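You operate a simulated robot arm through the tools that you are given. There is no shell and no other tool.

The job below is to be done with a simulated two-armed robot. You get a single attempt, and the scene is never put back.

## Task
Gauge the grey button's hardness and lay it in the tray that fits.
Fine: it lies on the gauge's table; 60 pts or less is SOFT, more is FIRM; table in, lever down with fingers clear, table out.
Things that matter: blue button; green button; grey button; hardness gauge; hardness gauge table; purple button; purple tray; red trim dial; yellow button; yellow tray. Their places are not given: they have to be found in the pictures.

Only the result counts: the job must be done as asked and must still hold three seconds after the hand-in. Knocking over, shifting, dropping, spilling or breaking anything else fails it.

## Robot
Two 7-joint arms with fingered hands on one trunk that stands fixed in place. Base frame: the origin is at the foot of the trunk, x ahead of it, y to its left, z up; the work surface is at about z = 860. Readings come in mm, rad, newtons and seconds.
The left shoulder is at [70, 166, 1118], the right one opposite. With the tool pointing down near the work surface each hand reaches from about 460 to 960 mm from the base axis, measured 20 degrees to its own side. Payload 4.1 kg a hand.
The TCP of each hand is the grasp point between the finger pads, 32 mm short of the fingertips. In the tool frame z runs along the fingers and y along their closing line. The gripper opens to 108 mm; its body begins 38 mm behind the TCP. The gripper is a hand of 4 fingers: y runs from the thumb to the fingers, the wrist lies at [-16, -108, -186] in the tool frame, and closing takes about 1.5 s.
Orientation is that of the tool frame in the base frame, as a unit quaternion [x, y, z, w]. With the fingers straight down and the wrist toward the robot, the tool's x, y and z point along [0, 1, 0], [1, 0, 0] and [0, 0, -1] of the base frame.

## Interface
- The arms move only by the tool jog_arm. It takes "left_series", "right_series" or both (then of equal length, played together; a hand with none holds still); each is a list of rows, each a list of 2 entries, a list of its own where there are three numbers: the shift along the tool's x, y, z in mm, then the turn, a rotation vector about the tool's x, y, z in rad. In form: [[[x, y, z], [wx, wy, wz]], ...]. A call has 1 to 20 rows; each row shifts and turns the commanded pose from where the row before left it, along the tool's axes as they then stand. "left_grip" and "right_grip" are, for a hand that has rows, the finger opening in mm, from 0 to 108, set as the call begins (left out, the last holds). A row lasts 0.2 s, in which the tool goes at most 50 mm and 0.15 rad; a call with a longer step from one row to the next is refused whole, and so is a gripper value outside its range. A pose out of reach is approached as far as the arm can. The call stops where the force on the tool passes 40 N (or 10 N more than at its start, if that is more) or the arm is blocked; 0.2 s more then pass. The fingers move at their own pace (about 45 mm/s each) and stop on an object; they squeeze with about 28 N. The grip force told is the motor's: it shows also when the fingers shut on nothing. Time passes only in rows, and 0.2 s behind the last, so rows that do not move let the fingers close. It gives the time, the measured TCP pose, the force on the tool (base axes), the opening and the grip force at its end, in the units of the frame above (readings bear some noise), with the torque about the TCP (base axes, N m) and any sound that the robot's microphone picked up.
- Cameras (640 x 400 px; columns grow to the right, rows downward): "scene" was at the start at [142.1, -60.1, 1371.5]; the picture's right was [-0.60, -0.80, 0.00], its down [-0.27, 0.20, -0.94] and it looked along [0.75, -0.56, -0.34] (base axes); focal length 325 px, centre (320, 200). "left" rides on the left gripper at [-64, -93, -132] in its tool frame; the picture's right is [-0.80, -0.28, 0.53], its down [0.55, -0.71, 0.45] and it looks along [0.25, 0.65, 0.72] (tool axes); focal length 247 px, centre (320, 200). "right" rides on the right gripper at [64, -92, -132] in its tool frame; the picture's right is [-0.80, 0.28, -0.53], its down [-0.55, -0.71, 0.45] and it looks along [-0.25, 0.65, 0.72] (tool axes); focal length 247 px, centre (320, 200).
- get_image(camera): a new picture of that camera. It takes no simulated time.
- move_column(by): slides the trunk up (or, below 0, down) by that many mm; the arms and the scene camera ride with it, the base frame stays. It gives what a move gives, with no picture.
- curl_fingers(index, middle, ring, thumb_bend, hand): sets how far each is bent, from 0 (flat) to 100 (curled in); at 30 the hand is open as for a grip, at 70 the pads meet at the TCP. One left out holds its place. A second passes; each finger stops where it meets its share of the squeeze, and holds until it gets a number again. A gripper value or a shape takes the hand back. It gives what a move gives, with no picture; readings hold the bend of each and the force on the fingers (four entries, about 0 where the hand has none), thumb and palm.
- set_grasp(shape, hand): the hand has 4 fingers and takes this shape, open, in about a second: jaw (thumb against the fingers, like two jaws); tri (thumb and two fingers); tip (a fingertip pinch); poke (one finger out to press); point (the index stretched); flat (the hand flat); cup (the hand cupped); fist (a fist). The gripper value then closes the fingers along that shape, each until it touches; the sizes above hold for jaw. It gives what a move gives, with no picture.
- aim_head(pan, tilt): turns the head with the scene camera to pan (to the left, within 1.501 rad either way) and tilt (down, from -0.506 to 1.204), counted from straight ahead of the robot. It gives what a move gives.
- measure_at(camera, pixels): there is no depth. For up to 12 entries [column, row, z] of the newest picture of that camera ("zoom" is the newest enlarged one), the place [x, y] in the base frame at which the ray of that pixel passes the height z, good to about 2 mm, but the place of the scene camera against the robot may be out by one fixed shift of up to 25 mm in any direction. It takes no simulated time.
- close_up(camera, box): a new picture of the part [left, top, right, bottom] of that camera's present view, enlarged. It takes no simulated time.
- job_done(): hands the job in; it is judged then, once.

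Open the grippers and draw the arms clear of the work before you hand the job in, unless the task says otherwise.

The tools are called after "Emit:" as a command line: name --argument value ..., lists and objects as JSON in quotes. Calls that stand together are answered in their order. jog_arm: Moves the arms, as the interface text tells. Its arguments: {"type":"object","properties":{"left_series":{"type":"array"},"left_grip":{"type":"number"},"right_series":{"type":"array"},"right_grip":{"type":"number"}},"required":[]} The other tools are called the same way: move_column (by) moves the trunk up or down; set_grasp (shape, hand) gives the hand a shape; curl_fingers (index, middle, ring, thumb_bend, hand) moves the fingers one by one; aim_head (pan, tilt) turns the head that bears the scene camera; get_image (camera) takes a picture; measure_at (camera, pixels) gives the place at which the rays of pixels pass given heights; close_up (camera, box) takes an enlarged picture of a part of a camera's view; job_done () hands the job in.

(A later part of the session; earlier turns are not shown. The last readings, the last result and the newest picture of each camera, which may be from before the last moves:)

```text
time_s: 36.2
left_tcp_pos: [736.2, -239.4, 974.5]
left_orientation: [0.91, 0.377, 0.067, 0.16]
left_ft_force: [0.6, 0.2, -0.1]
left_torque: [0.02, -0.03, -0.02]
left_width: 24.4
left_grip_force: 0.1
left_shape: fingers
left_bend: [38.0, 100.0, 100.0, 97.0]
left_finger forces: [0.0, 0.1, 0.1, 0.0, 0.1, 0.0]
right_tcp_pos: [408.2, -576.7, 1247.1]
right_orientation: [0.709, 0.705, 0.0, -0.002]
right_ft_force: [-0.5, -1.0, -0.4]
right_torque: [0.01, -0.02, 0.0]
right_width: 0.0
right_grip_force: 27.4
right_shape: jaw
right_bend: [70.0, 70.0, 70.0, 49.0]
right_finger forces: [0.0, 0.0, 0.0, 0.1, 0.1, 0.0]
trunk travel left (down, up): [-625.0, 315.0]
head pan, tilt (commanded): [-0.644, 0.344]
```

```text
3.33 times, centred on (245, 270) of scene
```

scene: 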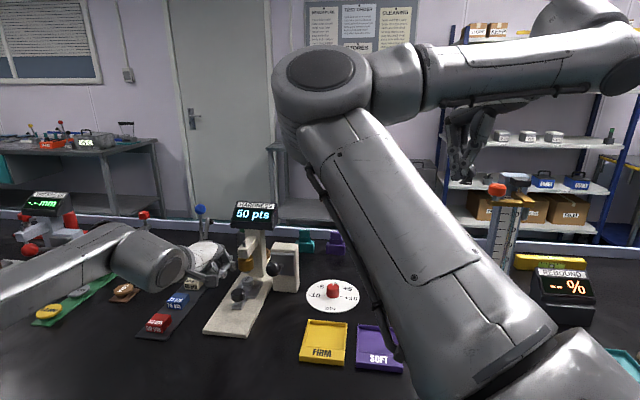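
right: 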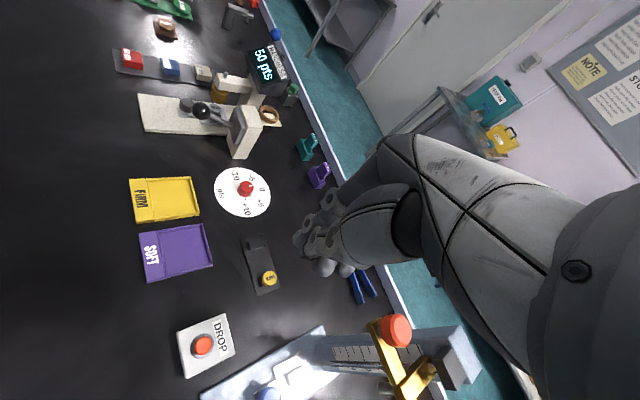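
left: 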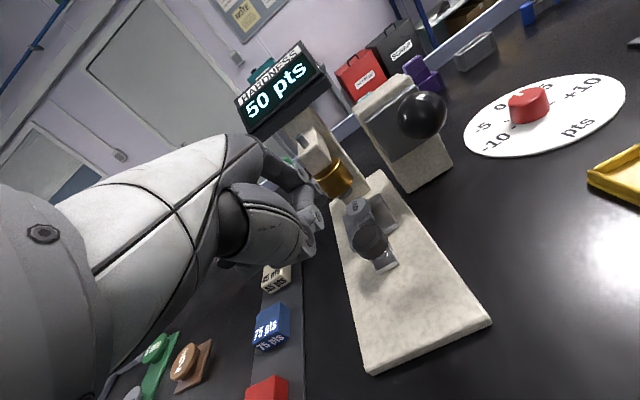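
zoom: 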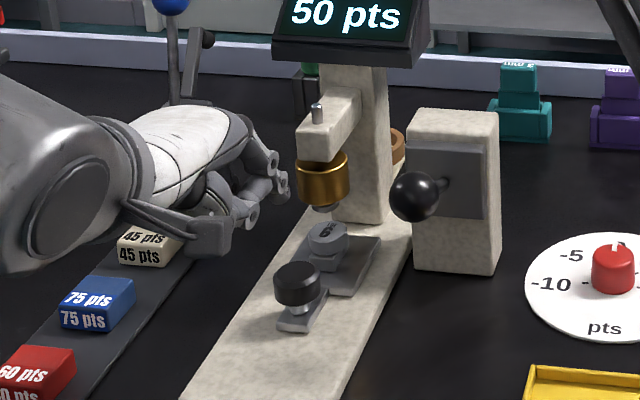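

I locate the thumb joint and fingertip in the right view to know the hook's clearance.

Emit:
measure_at --camera "right" --pixels '[[168, 69.4, 970], [168, 69.4, 960], [193.5, 74.5, 980], [193.5, 74.5, 970], [187.5, 66, 1000], [187.5, 66, 990], [186.3, 105.1, 906]]'

Emit:
curl_fingers --hand "left" --index 58

Emit:
close_up --camera "right" --box '[130, 30, 250, 130]'

Emit:
close_up --camera "left" --box '[250, 130, 450, 290]'

```text
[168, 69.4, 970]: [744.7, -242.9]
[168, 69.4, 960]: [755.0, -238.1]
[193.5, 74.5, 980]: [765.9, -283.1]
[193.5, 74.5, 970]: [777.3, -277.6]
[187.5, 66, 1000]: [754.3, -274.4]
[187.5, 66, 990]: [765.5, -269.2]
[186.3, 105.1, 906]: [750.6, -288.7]
```

```text
time_s: 37.2
left_tcp_pos: [736.7, -240.2, 975.4]
left_orientation: [0.91, 0.377, 0.067, 0.161]
left_ft_force: [-1.1, 0.0, -0.3]
left_torque: [0.0, 0.02, 0.05]
left_width: 20.6
left_grip_force: 0.0
left_shape: fingers
left_bend: [50.0, 100.0, 100.0, 93.0]
left_finger forces: [0.0, 0.0, 0.0, 0.0, 0.0, 0.0]
right_tcp_pos: [408.3, -575.7, 1248.1]
right_orientation: [0.709, 0.705, -0.001, -0.001]
right_ft_force: [-0.4, 0.4, -0.7]
right_torque: [-0.03, -0.01, -0.03]
right_width: 0.1
right_grip_force: 28.5
right_shape: jaw
right_bend: [70.0, 70.0, 70.0, 49.0]
right_finger forces: [0.1, 0.0, 0.0, 0.0, 0.1, 0.0]
trunk travel left (down, up): [-625.0, 315.0]
head pan, tilt (commanded): [-0.644, 0.344]
```

```text
4.00 times, centred on (190, 80) of right
```

zoom: 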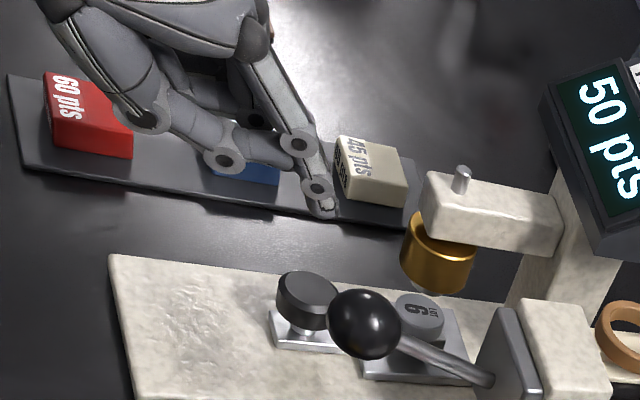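

```text
2.50 times, centred on (350, 210) of left
```

zoom: 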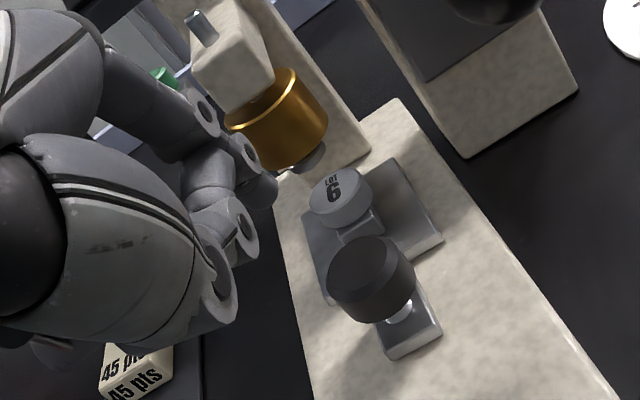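

Index stops against the thumb at bend 50; its tip still stands some 40 mm below the thumb. I measure the tip in the right view at (190.5, 83).

Emit:
measure_at --camera "right" --pixels '[[190.5, 83, 970], [190.5, 83, 960], [190.5, 83, 950], [166.5, 69.5, 970], [182, 69, 970], [186.5, 105, 906], [209, 113, 990]]'

```text
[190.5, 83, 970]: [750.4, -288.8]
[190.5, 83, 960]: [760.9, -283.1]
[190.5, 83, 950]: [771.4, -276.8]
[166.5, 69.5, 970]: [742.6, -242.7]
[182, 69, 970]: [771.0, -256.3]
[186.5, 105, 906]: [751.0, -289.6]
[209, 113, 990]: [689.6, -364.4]
```

The index tip at bend ~40 sits at tool (-11, 54, 25) with the thumb well behind the knob position, so it can hook. I set index 42 / thumb tucked, then lower to z≈925 just above the knob and look.

Emit:
curl_fingers --hand "left" --index 40 --middle 100 --ring 100 --thumb_bend 100

Emit:
jog_arm --left_series '[[[-3, -6.3, 15.4], [0, 0, 0]], [[-3, -6.3, 15.4], [0, 0, 0]], [[-4, -6.3, 15.4], [0, 0, 0]]]'

Emit:
close_up --camera "right" --box '[130, 30, 250, 130]'

Emit:
close_up --camera "left" --box '[250, 130, 450, 290]'

Emit:
close_up --camera "scene" --box '[190, 220, 290, 330]'

```text
time_s: 38.2
left_tcp_pos: [736.3, -239.8, 975.7]
left_orientation: [0.91, 0.377, 0.067, 0.161]
left_ft_force: [0.7, -1.1, 0.2]
left_torque: [0.01, -0.02, -0.01]
left_width: 24.4
left_grip_force: 0.1
left_shape: fingers
left_bend: [39.0, 100.0, 100.0, 96.0]
left_finger forces: [0.1, 0.0, 0.0, 0.0, 0.1, 0.1]
right_tcp_pos: [408.9, -575.6, 1248.2]
right_orientation: [0.709, 0.705, 0.0, -0.001]
right_ft_force: [0.0, -0.2, -0.3]
right_torque: [0.01, 0.03, 0.03]
right_width: 0.0
right_grip_force: 28.3
right_shape: jaw
right_bend: [70.0, 70.0, 70.0, 49.0]
right_finger forces: [0.0, 0.0, 0.0, 0.0, 0.1, 0.0]
trunk travel left (down, up): [-625.0, 315.0]
head pan, tilt (commanded): [-0.644, 0.344]
```

```text
time_s: 39.0
left_tcp_pos: [726.4, -243.0, 925.0]
left_orientation: [0.91, 0.377, 0.067, 0.161]
left_ft_force: [0.3, 0.4, 1.6]
left_torque: [-0.06, -0.02, 0.02]
left_width: 24.9
left_grip_force: 1.3
left_shape: fingers
left_bend: [39.0, 100.0, 100.0, 96.0]
left_finger forces: [1.0, 0.0, 0.0, 0.0, 0.0, 0.0]
right_tcp_pos: [407.4, -573.8, 1247.8]
right_orientation: [0.709, 0.705, -0.001, 0.0]
right_ft_force: [0.5, 0.1, -0.4]
right_torque: [0.0, 0.0, -0.03]
right_width: 0.0
right_grip_force: 27.5
right_shape: jaw
right_bend: [70.0, 70.0, 70.0, 49.0]
right_finger forces: [0.0, 0.0, 0.0, 0.1, 0.0, 0.0]
trunk travel left (down, up): [-625.0, 315.0]
head pan, tilt (commanded): [-0.644, 0.344]
```

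```text
4.00 times, centred on (190, 80) of right
```

zoom: 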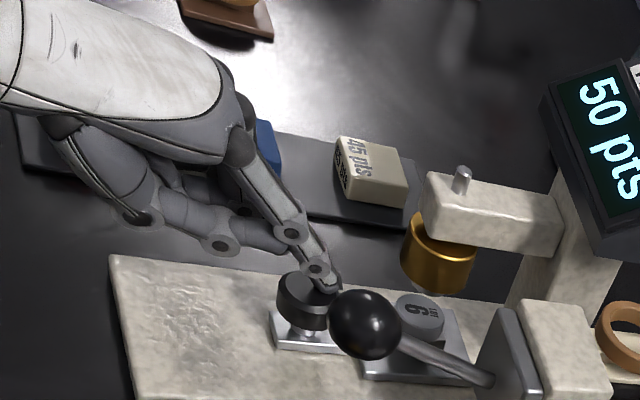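

```text
2.50 times, centred on (350, 210) of left
```

zoom: 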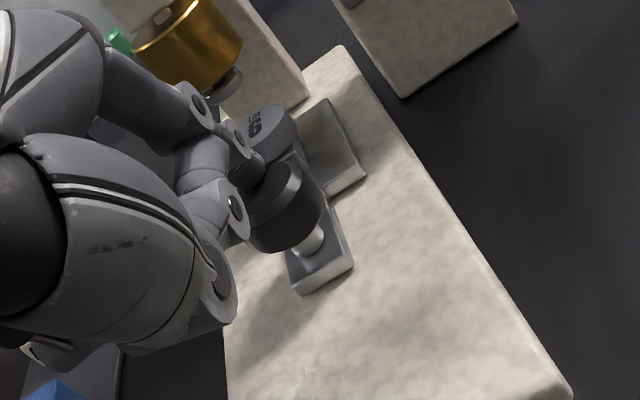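

```text
3.64 times, centred on (240, 275) of scene
```

zoom: 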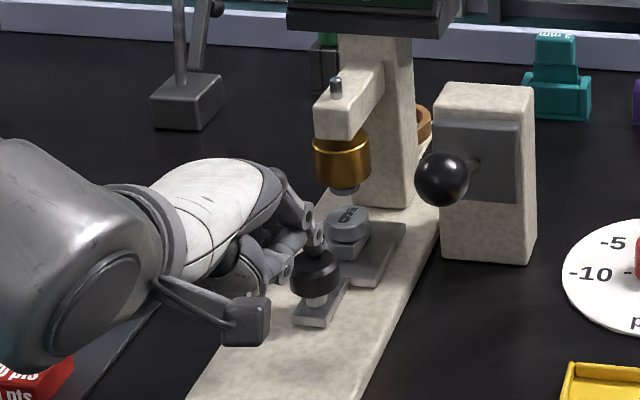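

The index tip is just resting on the knob top (about 1.5 N), so its end is about 19 mm below the TCP height. I lift 6 mm and move forward 20 mm so the tip comes past the knob's inner edge, then look.

Emit:
jog_arm --left_series '[[[0, 2.1, -5.6], [0, 0, 0]], [[0, 9.2, 3.4], [0, 0, 0]], [[0, 9.2, 3.4], [0, 0, 0]]]'

Emit:
close_up --camera "right" --box '[150, 60, 230, 130]'

Emit:
close_up --camera "left" --box '[250, 130, 400, 250]'

Emit:
close_up --camera "scene" --box '[205, 240, 275, 310]'

```text
time_s: 39.8
left_tcp_pos: [740.8, -258.1, 931.1]
left_orientation: [0.91, 0.377, 0.066, 0.161]
left_ft_force: [-0.4, -0.4, -0.1]
left_torque: [0.02, 0.0, 0.01]
left_width: 24.8
left_grip_force: 0.0
left_shape: fingers
left_bend: [39.0, 100.0, 100.0, 96.0]
left_finger forces: [0.1, 0.0, 0.1, 0.0, 0.0, 0.0]
right_tcp_pos: [407.1, -573.9, 1248.1]
right_orientation: [0.709, 0.705, -0.001, 0.0]
right_ft_force: [-0.6, -0.1, 0.6]
right_torque: [-0.02, 0.0, -0.04]
right_width: 0.0
right_grip_force: 27.6
right_shape: jaw
right_bend: [70.0, 70.0, 70.0, 49.0]
right_finger forces: [0.1, 0.0, 0.1, 0.1, 0.1, 0.0]
trunk travel left (down, up): [-625.0, 315.0]
head pan, tilt (commanded): [-0.644, 0.344]
```

```text
5.71 times, centred on (190, 95) of right
```

zoom: 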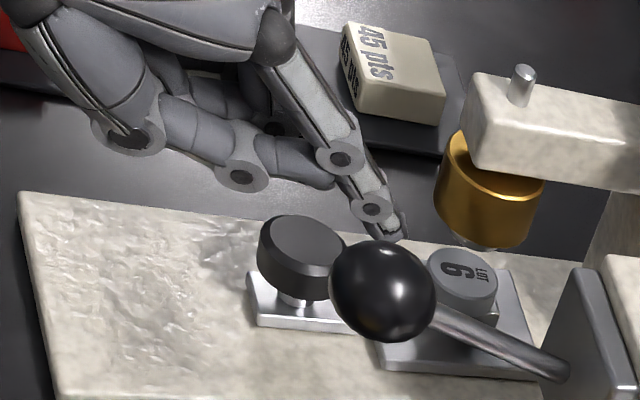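

```text
3.33 times, centred on (325, 190) of left
```

zoom: 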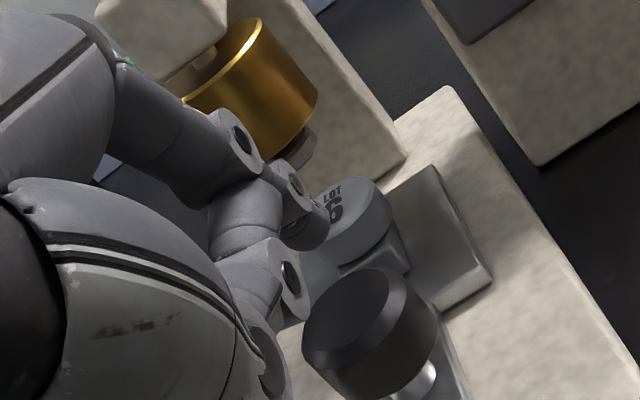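

```text
5.71 times, centred on (240, 275) of scene
```

zoom: 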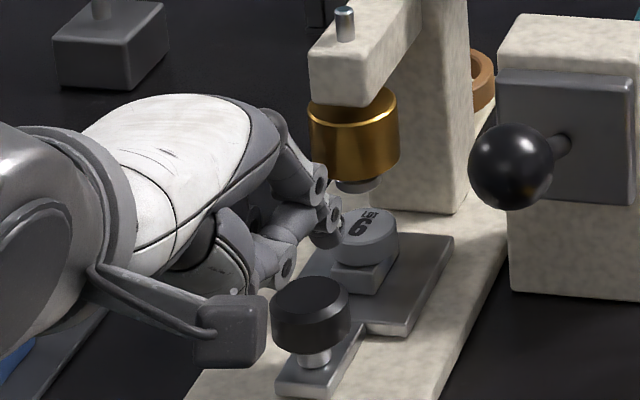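

I triangulate the index tip now: right view (203.7, 101).

Emit:
measure_at --camera "right" --pixels '[[203.7, 101, 920], [203.7, 101, 910], [203.7, 101, 900], [186.8, 103.8, 906], [215, 107.3, 900]]'

Emit:
measure_at --camera "left" --pixels '[[325, 200.5, 920], [325, 200.5, 910], [325, 200.5, 900], [340, 224, 906], [336, 195, 900]]'

```text
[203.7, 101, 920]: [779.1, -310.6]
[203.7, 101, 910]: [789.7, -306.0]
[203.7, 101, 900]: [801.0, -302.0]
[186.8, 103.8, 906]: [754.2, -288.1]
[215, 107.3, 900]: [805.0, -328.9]
```

```text
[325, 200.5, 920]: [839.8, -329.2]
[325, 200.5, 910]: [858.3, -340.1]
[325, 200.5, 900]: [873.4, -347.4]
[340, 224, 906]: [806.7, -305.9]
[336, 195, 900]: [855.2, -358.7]
```

The tip is at about (u 769, v 332, z 915), right over the gap between knob and button. I lower it 24 mm into the gap in small steps.

Emit:
jog_arm --left_series '[[[0, -1.8, 7.9], [0, 0, 0]], [[0, -1.8, 7.9], [0, 0, 0]], [[0, -1.8, 7.9], [0, 0, 0]]]'

Emit:
close_up --camera "right" --box '[150, 60, 230, 130]'

Emit:
close_up --camera "left" --box '[250, 130, 400, 250]'

Emit:
close_up --camera "scene" --box '[205, 240, 275, 310]'

```text
time_s: 40.6
left_tcp_pos: [743.5, -260.5, 907.7]
left_orientation: [0.91, 0.376, 0.067, 0.161]
left_ft_force: [0.1, -0.7, 0.5]
left_torque: [-0.06, -0.03, 0.02]
left_width: 25.1
left_grip_force: 0.0
left_shape: fingers
left_bend: [39.0, 100.0, 100.0, 96.0]
left_finger forces: [0.1, 0.0, 0.1, 0.0, 0.1, 0.0]
right_tcp_pos: [406.8, -574.8, 1246.0]
right_orientation: [0.709, 0.705, -0.001, 0.0]
right_ft_force: [0.1, -0.1, -0.4]
right_torque: [0.04, -0.01, 0.01]
right_width: 0.0
right_grip_force: 27.7
right_shape: jaw
right_bend: [70.0, 70.0, 70.0, 49.0]
right_finger forces: [0.1, 0.0, 0.1, 0.0, 0.0, 0.1]
trunk travel left (down, up): [-625.0, 315.0]
head pan, tilt (commanded): [-0.644, 0.344]
```

```text
5.71 times, centred on (190, 95) of right
```

zoom: 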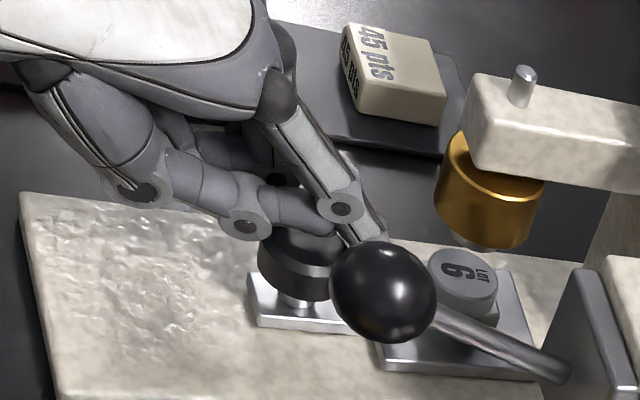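

```text
3.33 times, centred on (325, 190) of left
```

zoom: 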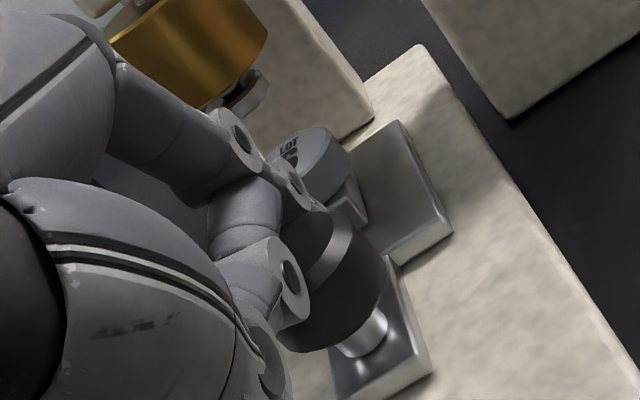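

```text
5.71 times, centred on (240, 275) of scene
```

zoom: 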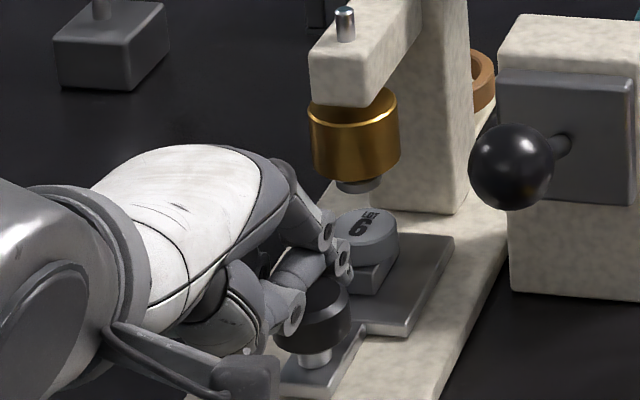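

The index is down in the gap behind the knob with no contact force. I pull back along the axis 40 mm, slowly.

Emit:
jog_arm --left_series '[[[0, -7.5, -2.74], [0, 0, 0]], [[0, -7.5, -2.74], [0, 0, 0]], [[0, -7.5, -2.74], [0, 0, 0]], [[0, -7.5, -2.74], [0, 0, 0]], [[0, -7.5, -2.74], [0, 0, 0]]]'

Emit:
close_up --camera "right" --box '[130, 50, 230, 140]'

Emit:
close_up --camera "scene" --box '[195, 240, 275, 320]'

```text
time_s: 41.8
left_tcp_pos: [714.5, -231.8, 908.5]
left_orientation: [0.91, 0.376, 0.067, 0.162]
left_ft_force: [0.5, -0.4, 0.3]
left_torque: [-0.06, 0.01, 0.04]
left_width: 25.5
left_grip_force: 0.1
left_shape: fingers
left_bend: [38.0, 100.0, 100.0, 96.0]
left_finger forces: [0.1, 0.1, 0.1, 0.1, 0.0, 0.1]
right_tcp_pos: [407.6, -574.4, 1247.7]
right_orientation: [0.709, 0.705, 0.0, 0.0]
right_ft_force: [-0.4, 0.6, 0.8]
right_torque: [0.03, -0.03, -0.01]
right_width: 0.0
right_grip_force: 28.2
right_shape: jaw
right_bend: [70.0, 70.0, 70.0, 49.0]
right_finger forces: [0.0, 0.1, 0.0, 0.1, 0.0, 0.1]
trunk travel left (down, up): [-625.0, 315.0]
head pan, tilt (commanded): [-0.644, 0.344]
```

```text
4.44 times, centred on (180, 95) of right
```

zoom: 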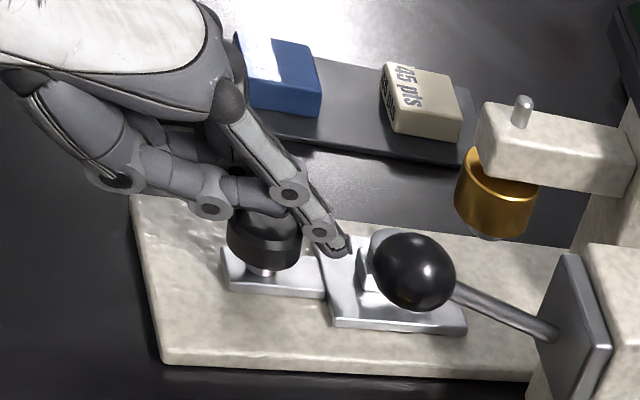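

```text
5.00 times, centred on (235, 280) of scene
```

zoom: 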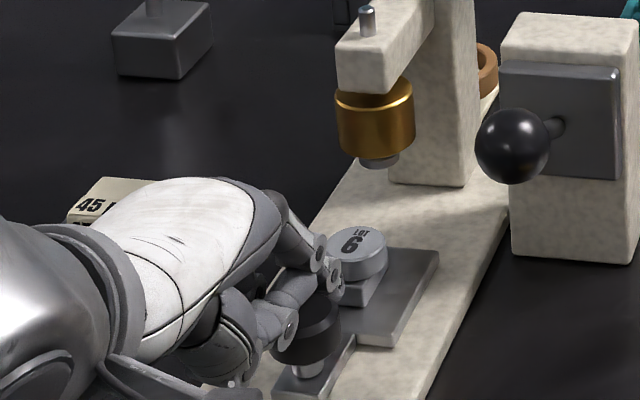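

The table follows the hook with almost no force, the button steady on it. I pull another 40 mm.

Emit:
jog_arm --left_series '[[[0, -7.5, -2.74], [0, 0, 0]], [[0, -7.5, -2.74], [0, 0, 0]], [[0, -7.5, -2.74], [0, 0, 0]], [[0, -7.5, -2.74], [0, 0, 0]], [[0, -7.5, -2.74], [0, 0, 0]]]'

Emit:
close_up --camera "right" --box '[110, 50, 230, 150]'

Emit:
close_up --camera "scene" --box '[185, 240, 275, 330]'

```text
time_s: 43.0
left_tcp_pos: [688.0, -204.0, 906.6]
left_orientation: [0.91, 0.377, 0.067, 0.162]
left_ft_force: [0.4, -0.3, 2.2]
left_torque: [-0.09, -0.05, 0.03]
left_width: 25.4
left_grip_force: 0.1
left_shape: fingers
left_bend: [38.0, 100.0, 100.0, 96.0]
left_finger forces: [0.1, 0.1, 0.0, 0.0, 0.1, 0.0]
right_tcp_pos: [407.9, -575.0, 1247.3]
right_orientation: [0.708, 0.706, 0.0, 0.0]
right_ft_force: [-0.4, 0.8, -0.2]
right_torque: [0.01, 0.0, 0.01]
right_width: 0.0
right_grip_force: 28.1
right_shape: jaw
right_bend: [70.0, 70.0, 70.0, 49.0]
right_finger forces: [0.0, 0.0, 0.0, 0.0, 0.0, 0.0]
trunk travel left (down, up): [-625.0, 315.0]
head pan, tilt (commanded): [-0.644, 0.344]
```

```text
4.00 times, centred on (170, 100) of right
```

zoom: 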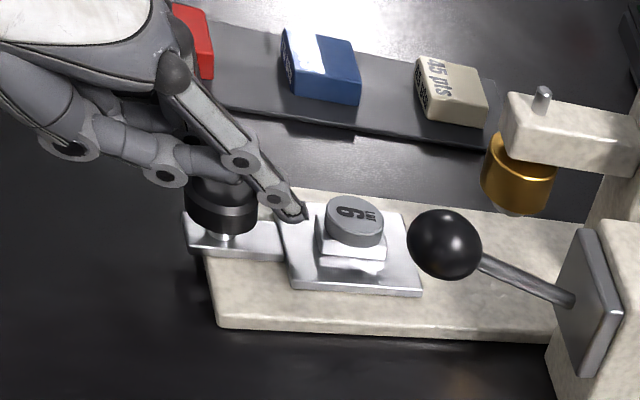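

```text
4.44 times, centred on (230, 285) of scene
```

zoom: 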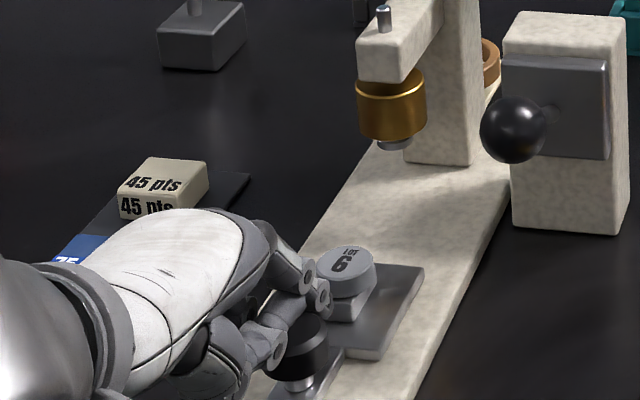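

The table is nearly out. I pull on until it reaches its outer stop.

Emit:
jog_arm --left_series '[[[0, -7.5, -2.74], [0, 0, 0]], [[0, -7.5, -2.74], [0, 0, 0]], [[0, -7.5, -2.74], [0, 0, 0]], [[0, -4, -1.46], [0, 0, 0]]]'

Emit:
close_up --camera "right" --box '[110, 50, 230, 150]'

Emit:
close_up --camera "scene" --box '[175, 240, 275, 340]'

```text
time_s: 44.0
left_tcp_pos: [667.5, -183.2, 907.1]
left_orientation: [0.909, 0.377, 0.067, 0.161]
left_ft_force: [0.3, -1.3, 0.0]
left_torque: [0.01, 0.0, -0.03]
left_width: 25.2
left_grip_force: 0.0
left_shape: fingers
left_bend: [38.0, 100.0, 100.0, 96.0]
left_finger forces: [0.1, 0.0, 0.1, 0.1, 0.1, 0.1]
right_tcp_pos: [408.6, -575.1, 1247.0]
right_orientation: [0.709, 0.705, 0.0, 0.0]
right_ft_force: [0.3, -0.2, -0.5]
right_torque: [-0.04, -0.02, -0.01]
right_width: 0.0
right_grip_force: 27.9
right_shape: jaw
right_bend: [70.0, 70.0, 70.0, 49.0]
right_finger forces: [0.1, 0.0, 0.0, 0.0, 0.0, 0.0]
trunk travel left (down, up): [-625.0, 315.0]
head pan, tilt (commanded): [-0.644, 0.344]
```

```text
4.00 times, centred on (170, 100) of right
```

zoom: 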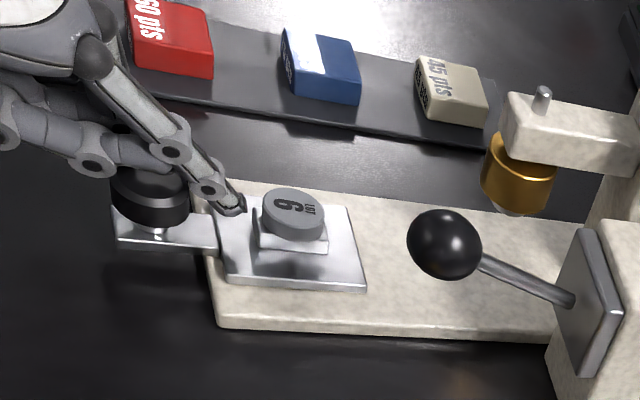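

```text
4.00 times, centred on (225, 290) of scene
```

zoom: 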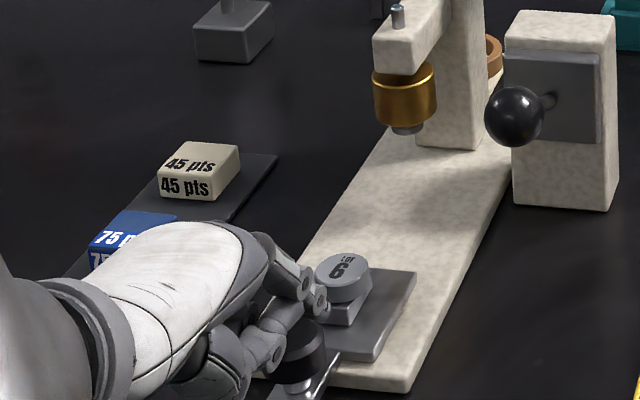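

I check the button's place now: right view (163.5, 101).

Emit:
measure_at --camera "right" --pixels '[[163.5, 101.2, 900], [129, 99, 906], [178, 122, 878]]'

Emit:
jog_arm --left_series '[[[0, -4, -1.46], [0, 0, 0]], [[0, -4, -1.46], [0, 0, 0]]]'

Emit:
close_up --camera "right" --box '[110, 50, 230, 150]'

```text
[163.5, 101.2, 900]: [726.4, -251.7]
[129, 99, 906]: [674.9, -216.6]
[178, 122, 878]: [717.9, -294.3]
```

```text
time_s: 44.6
left_tcp_pos: [662.5, -177.6, 907.8]
left_orientation: [0.91, 0.376, 0.067, 0.161]
left_ft_force: [6.1, -4.6, 2.8]
left_torque: [-0.07, -0.01, 0.14]
left_width: 27.0
left_grip_force: 4.6
left_shape: fingers
left_bend: [35.0, 100.0, 100.0, 97.0]
left_finger forces: [8.2, 0.0, 0.1, 0.1, 0.0, 0.1]
right_tcp_pos: [407.0, -576.1, 1247.0]
right_orientation: [0.709, 0.705, 0.0, -0.001]
right_ft_force: [0.1, -0.5, -0.3]
right_torque: [0.02, 0.01, 0.0]
right_width: 0.0
right_grip_force: 28.6
right_shape: jaw
right_bend: [70.0, 70.0, 70.0, 49.0]
right_finger forces: [0.0, 0.1, 0.1, 0.0, 0.0, 0.0]
trunk travel left (down, up): [-625.0, 315.0]
head pan, tilt (commanded): [-0.644, 0.344]
```

```text
4.00 times, centred on (170, 100) of right
```

zoom: 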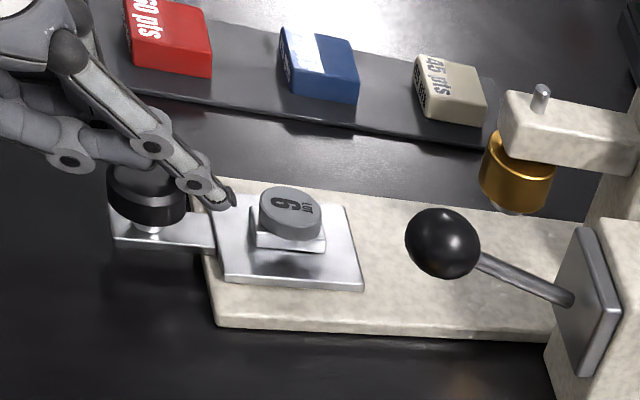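

The table is at its outer stop (about 8 N). I unload the finger, lift it straight out and withdraw the left hand to its observing pose.

Emit:
jog_arm --left_series '[[[0, 5.6, 2.1], [0, 0, 0]], [[0, 6.9, -18.8], [0, 0, 0]], [[0, 6.9, -18.8], [0, 0, 0]], [[0, 6.9, -18.8], [0, 0, 0]], [[8.2, -13.6, -41.4], [0, 0, 0]], [[8.2, -13.6, -41.4], [0, 0, 0]], [[8.2, -13.6, -41.4], [0, 0, 0]], [[8.2, -13.6, -41.4], [0, 0, 0]], [[8.2, -13.6, -41.4], [0, 0, 0]], [[8.2, -13.6, -41.4], [0, 0, 0]], [[8.2, -13.6, -41.4], [0, 0, 0]], [[8.2, -13.6, -41.4], [0, 0, 0]], [[0, 0, 0], [0, 0.0416, -0.114]], [[0, 0, 0], [0, 0.0416, -0.114]], [[0, 0, 0], [0, 0.0416, -0.114]], [[0, 0, 0], [0, 0.0416, -0.114]]]'

Emit:
get_image --camera "left"

Emit:
get_image --camera "right"

Emit:
get_image --camera "scene"

```text
time_s: 48.0
left_tcp_pos: [559.8, 15.5, 1241.0]
left_orientation: [0.792, 0.585, 0.103, 0.14]
left_ft_force: [0.8, -0.1, 1.1]
left_torque: [0.0, 0.01, 0.02]
left_width: 25.5
left_grip_force: 0.1
left_shape: fingers
left_bend: [38.0, 100.0, 100.0, 96.0]
left_finger forces: [0.1, 0.1, 0.1, 0.1, 0.1, 0.0]
right_tcp_pos: [407.8, -576.0, 1247.8]
right_orientation: [0.709, 0.705, 0.001, -0.001]
right_ft_force: [0.9, -0.7, 0.2]
right_torque: [0.0, -0.01, 0.01]
right_width: 0.1
right_grip_force: 28.5
right_shape: jaw
right_bend: [70.0, 70.0, 70.0, 49.0]
right_finger forces: [0.0, 0.0, 0.1, 0.0, 0.0, 0.0]
trunk travel left (down, up): [-625.0, 315.0]
head pan, tilt (commanded): [-0.644, 0.344]
```

```text
taken
```

left: 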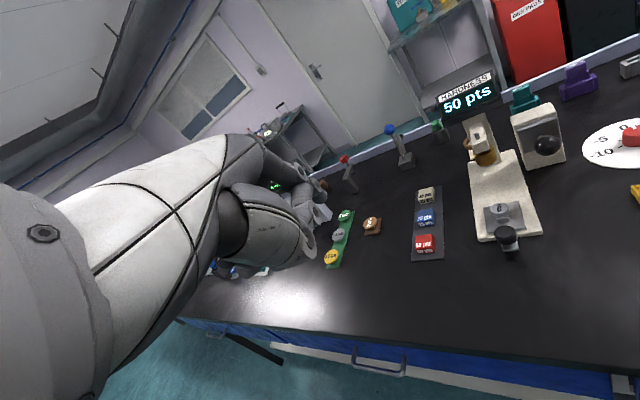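

```text
taken
```

right: 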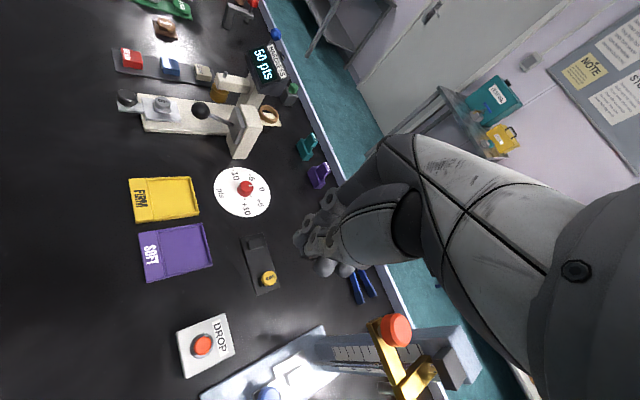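

```text
taken
```

scene: 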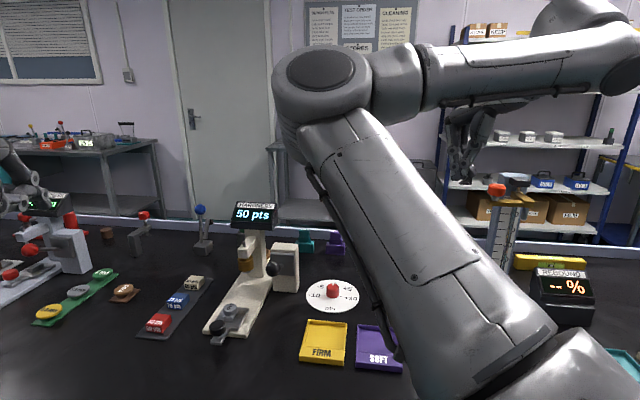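

Table is out with the button on it at left view (497, 209). I zoom in on the button from both wrist cameras, and on the dial and trays.

Emit:
close_up --camera "left" --box '[460, 180, 550, 260]'

Emit:
close_up --camera "right" --box '[110, 75, 200, 140]'

Emit:
close_up --camera "right" --box '[120, 155, 280, 300]'

Emit:
close_up --camera "scene" --box '[190, 290, 260, 350]'

```text
5.00 times, centred on (505, 220) of left
```

zoom: 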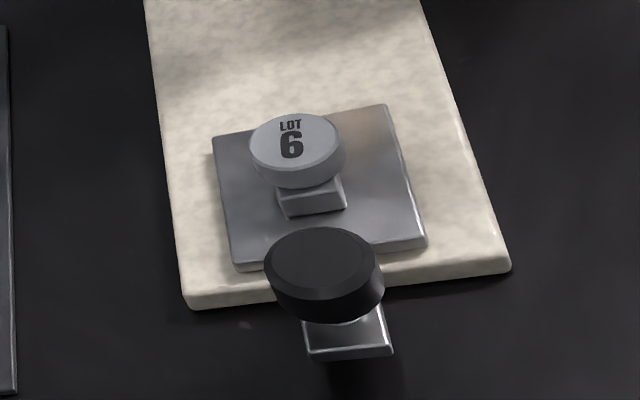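

```text
6.15 times, centred on (155, 108) of right
```

zoom: 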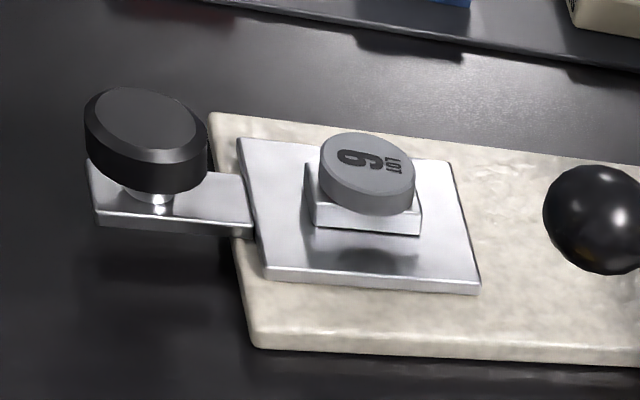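

```text
2.76 times, centred on (200, 228) of right
```

zoom: 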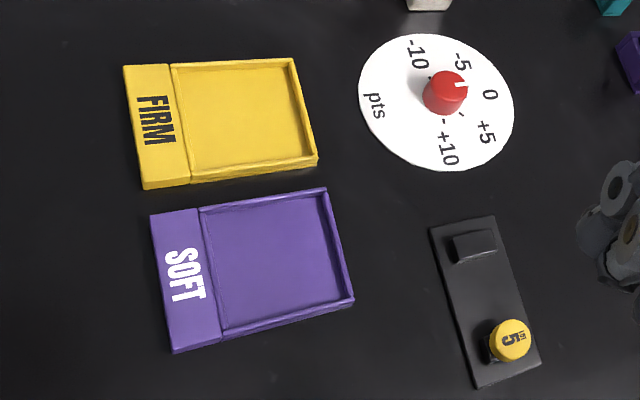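

```text
6.67 times, centred on (225, 320) of scene
```

zoom: 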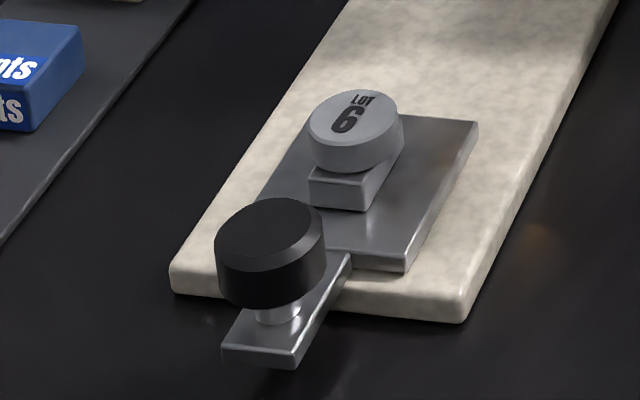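

I measure button centre and the purple tray's corners in the current pictures.

Emit:
measure_at --camera "left" --pixels '[[499.6, 209, 900], [499.6, 209, 895], [508.5, 236, 906]]'

Emit:
measure_at --camera "right" --pixels '[[162.5, 102.8, 900], [162.5, 102.8, 895], [156.5, 230.9, 868], [202.5, 224.4, 868], [212, 264.2, 868], [164.5, 278, 868], [183.9, 249.4, 864], [138.4, 233.4, 868], [146.4, 283.1, 868]]'

```text
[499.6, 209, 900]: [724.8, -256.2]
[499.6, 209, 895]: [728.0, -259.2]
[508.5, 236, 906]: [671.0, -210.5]
```

```text
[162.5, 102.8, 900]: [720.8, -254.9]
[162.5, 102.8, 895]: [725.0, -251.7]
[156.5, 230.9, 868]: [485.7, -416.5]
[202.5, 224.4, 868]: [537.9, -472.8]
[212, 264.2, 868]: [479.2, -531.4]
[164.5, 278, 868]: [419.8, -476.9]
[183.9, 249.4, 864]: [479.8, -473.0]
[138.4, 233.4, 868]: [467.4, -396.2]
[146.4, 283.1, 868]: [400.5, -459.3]
```

Button centre is about (722, -255.5), top z≈900; purple tray interior centre about (480, -474). I open the right jaw to 65 mm and bring it above the button at z 1010.

Emit:
jog_arm --right_grip 65 --right_series '[[[29.2, 28.5, 10], [0, 0, 0]], [[29.2, 28.5, 10], [0, 0, 0]], [[29.2, 28.5, 10], [0, 0, 0]], [[29.2, 28.5, 15], [0, 0, 0]], [[29.2, 28.5, 20], [0, 0, 0]], [[29.2, 28.5, 25], [0, 0, 0]], [[29.2, 28.5, 28], [0, 0, 0]], [[29.2, 28.5, 28], [0, 0, 0]], [[29.2, 28.5, 28], [0, 0, 0]], [[29.2, 28.5, 28], [0, 0, 0]], [[28.5, 28.5, 28], [0, 0, 0]]]'

Emit:
get_image --camera "left"

Emit:
get_image --camera "right"

```text
time_s: 50.4
left_tcp_pos: [559.8, 17.3, 1240.5]
left_orientation: [0.793, 0.584, 0.103, 0.141]
left_ft_force: [0.3, 0.0, 0.2]
left_torque: [-0.03, 0.01, 0.01]
left_width: 25.5
left_grip_force: 0.0
left_shape: fingers
left_bend: [38.0, 100.0, 100.0, 96.0]
left_finger forces: [0.0, 0.0, 0.0, 0.0, 0.1, 0.1]
right_tcp_pos: [724.1, -258.5, 1018.2]
right_orientation: [0.711, 0.704, 0.001, -0.001]
right_ft_force: [-0.7, 0.6, 0.2]
right_torque: [-0.01, 0.0, -0.01]
right_width: 65.1
right_grip_force: 0.1
right_shape: jaw
right_bend: [28.0, 41.0, 38.0, 67.0]
right_finger forces: [0.0, 0.0, 0.0, 0.0, 0.1, 0.0]
trunk travel left (down, up): [-625.0, 315.0]
head pan, tilt (commanded): [-0.644, 0.344]
```

```text
taken
```

left: 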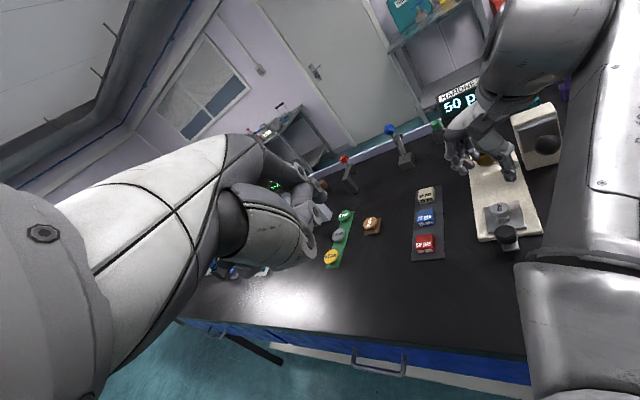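

```text
taken
```

right: 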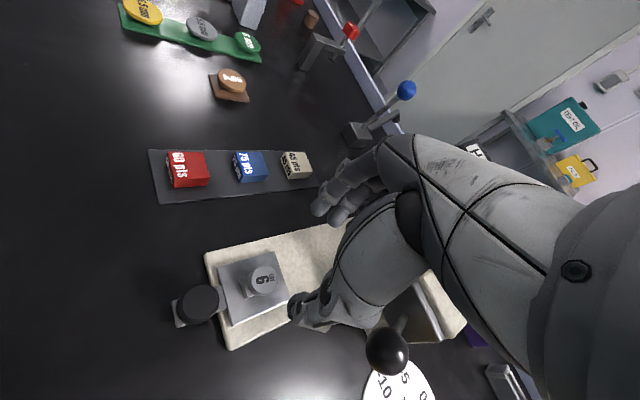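

The finger bends look uneven (28, 41, 38, thumb 67), so I zoom in on the right hand before descending.

Emit:
close_up --camera "right" --box '[200, 140, 420, 360]'

Emit:
close_up --camera "left" --box '[420, 60, 600, 260]'

Emit:
close_up --camera "scene" --box '[170, 190, 310, 350]'

```text
1.82 times, centred on (310, 250) of right
```

zoom: 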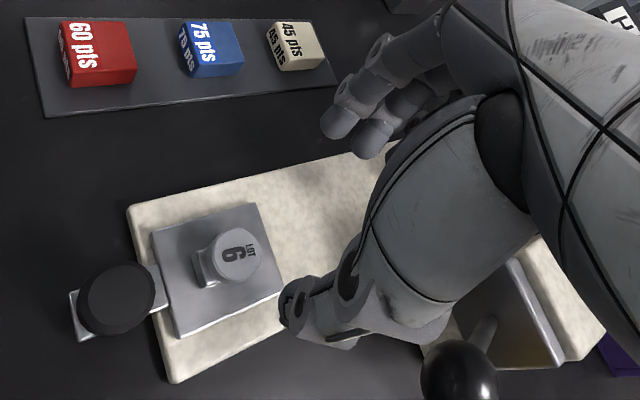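

```text
2.00 times, centred on (510, 160) of left
```

zoom: 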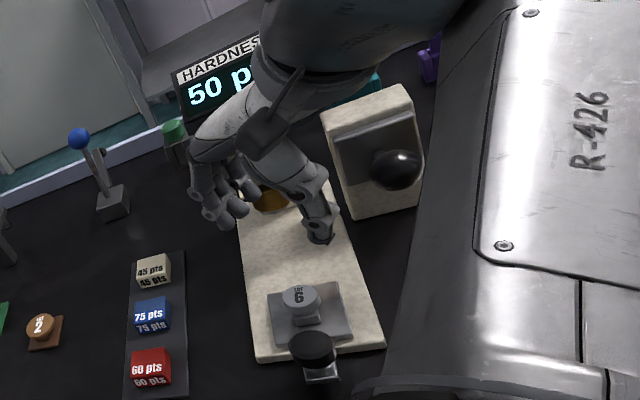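

```text
2.50 times, centred on (240, 270) of scene
```

zoom: 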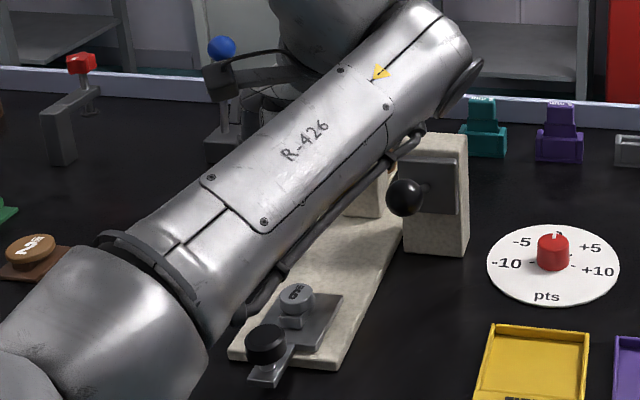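

The jaw is opened evenly about the TCP. I measure the button from this nearer view: right (263, 282).

Emit:
close_up --camera "right" --box '[220, 240, 310, 320]'

Emit:
measure_at --camera "zoom" --pixels '[[310, 199, 900], [310, 199, 898]]'

Emit:
measure_at --camera "right" --pixels '[[263.3, 281.9, 900], [262, 280.5, 900]]'

```text
5.00 times, centred on (265, 280) of right
```

zoom: 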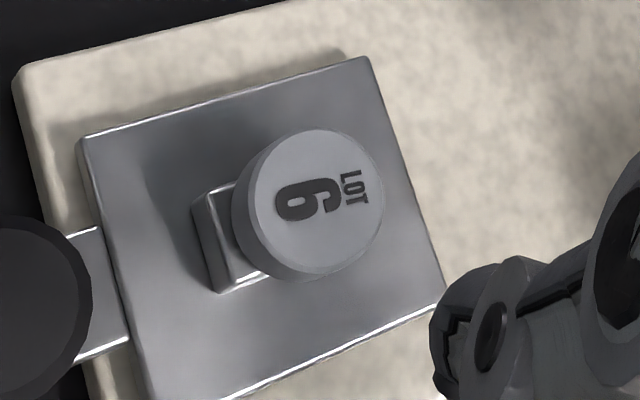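

```text
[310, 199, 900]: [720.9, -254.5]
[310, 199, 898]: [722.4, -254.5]
```

```text
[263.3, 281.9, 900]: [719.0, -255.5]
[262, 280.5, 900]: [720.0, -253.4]
```

Button centre confirmed near (722, -255). I centre over it and descend to z≈948 first.

Emit:
jog_arm --right_series '[[[3.5, -2, 10], [0, 0, 0]], [[0, 0, 20], [0, 0, 0]], [[0, 0, 20], [0, 0, 0]], [[0, 0, 20], [0, 0, 0]]]'

Emit:
close_up --camera "right" --box '[200, 140, 420, 360]'

Emit:
close_up --camera "left" --box '[430, 120, 570, 270]'

Emit:
close_up --camera "scene" --box '[190, 230, 290, 340]'

```text
time_s: 51.4
left_tcp_pos: [558.8, 16.7, 1240.1]
left_orientation: [0.793, 0.584, 0.103, 0.14]
left_ft_force: [-0.4, 0.3, 0.8]
left_torque: [0.02, -0.02, 0.01]
left_width: 25.6
left_grip_force: 0.0
left_shape: fingers
left_bend: [38.0, 100.0, 100.0, 96.0]
left_finger forces: [0.0, 0.0, 0.0, 0.0, 0.1, 0.0]
right_tcp_pos: [723.0, -266.0, 958.6]
right_orientation: [0.717, 0.697, 0.006, 0.006]
right_ft_force: [0.4, 0.5, -0.9]
right_torque: [0.05, 0.0, 0.03]
right_width: 64.9
right_grip_force: 0.1
right_shape: jaw
right_bend: [28.0, 41.0, 38.0, 67.0]
right_finger forces: [0.0, 0.0, 0.1, 0.1, 0.0, 0.1]
trunk travel left (down, up): [-625.0, 315.0]
head pan, tilt (commanded): [-0.644, 0.344]
```

```text
1.82 times, centred on (310, 250) of right
```

zoom: 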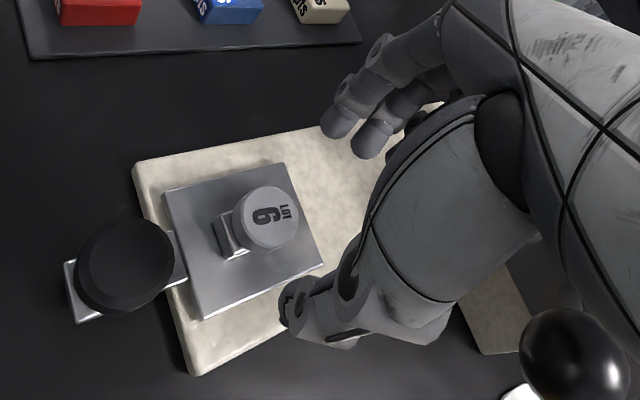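

```text
2.67 times, centred on (500, 195) of left
```

zoom: 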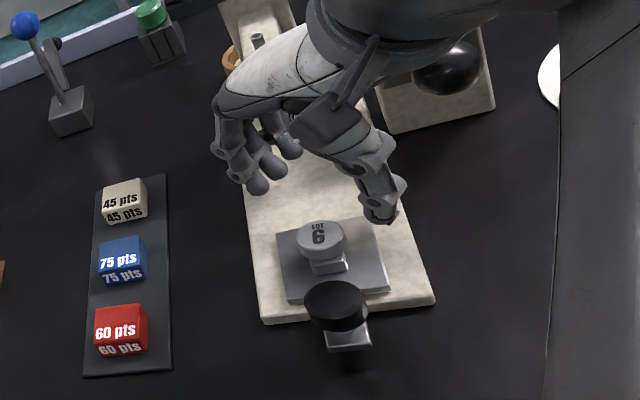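

```text
3.64 times, centred on (240, 285) of scene
```

zoom: 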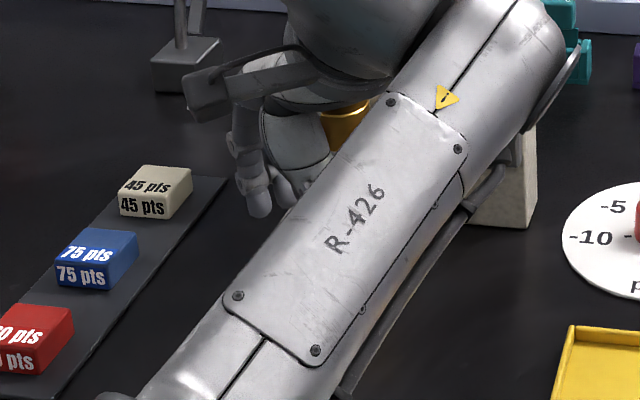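

The right arm is not reaching its commanded pose (it's at (723, -266, 958)); its upper arm is probably leaning on the left arm. I move the left arm away to the left and back.

Emit:
jog_arm --left_series '[[[38.5, -21.6, -12.1], [0, 0, 0]], [[38.5, -21.6, -12.1], [0, 0, 0]], [[38.5, -21.6, -12.1], [0, 0, 0]], [[38.5, -21.6, -12.1], [0, 0, 0]], [[38.5, -21.6, -12.1], [0, 0, 0]]]'

Emit:
get_image --camera "left"

Emit:
get_image --camera "right"

Emit:
get_image --camera "scene"

```text
time_s: 52.6
left_tcp_pos: [496.6, 238.8, 1261.7]
left_orientation: [0.793, 0.584, 0.105, 0.141]
left_ft_force: [-0.7, 1.1, -0.3]
left_torque: [-0.02, 0.02, 0.02]
left_width: 25.7
left_grip_force: 0.0
left_shape: fingers
left_bend: [38.0, 100.0, 100.0, 96.0]
left_finger forces: [0.0, 0.0, 0.0, 0.0, 0.1, 0.0]
right_tcp_pos: [720.8, -266.3, 957.1]
right_orientation: [0.717, 0.697, 0.001, 0.006]
right_ft_force: [0.8, 0.3, 0.5]
right_torque: [-0.01, 0.0, 0.01]
right_width: 65.0
right_grip_force: 0.0
right_shape: jaw
right_bend: [28.0, 41.0, 38.0, 67.0]
right_finger forces: [0.0, 0.0, 0.0, 0.0, 0.1, 0.0]
trunk travel left (down, up): [-625.0, 315.0]
head pan, tilt (commanded): [-0.644, 0.344]
```

```text
taken
```

left: 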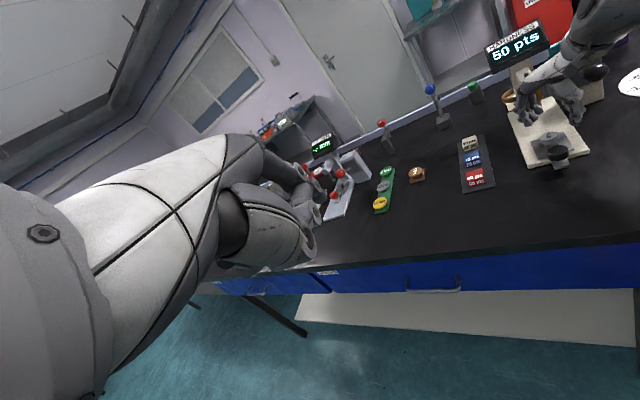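

```text
taken
```

right: 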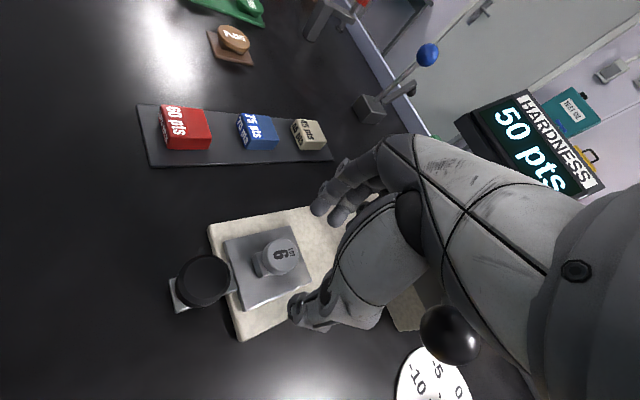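

```text
taken
```

scene: 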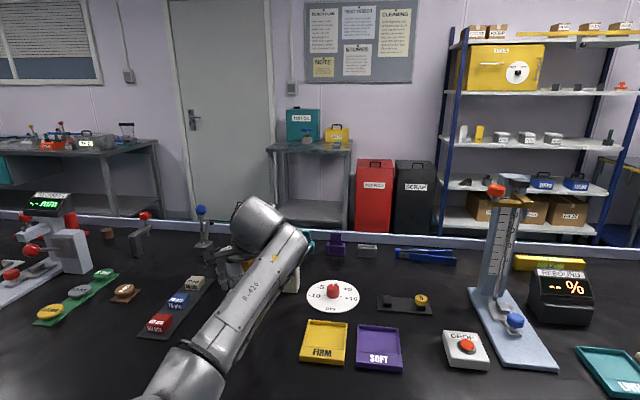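

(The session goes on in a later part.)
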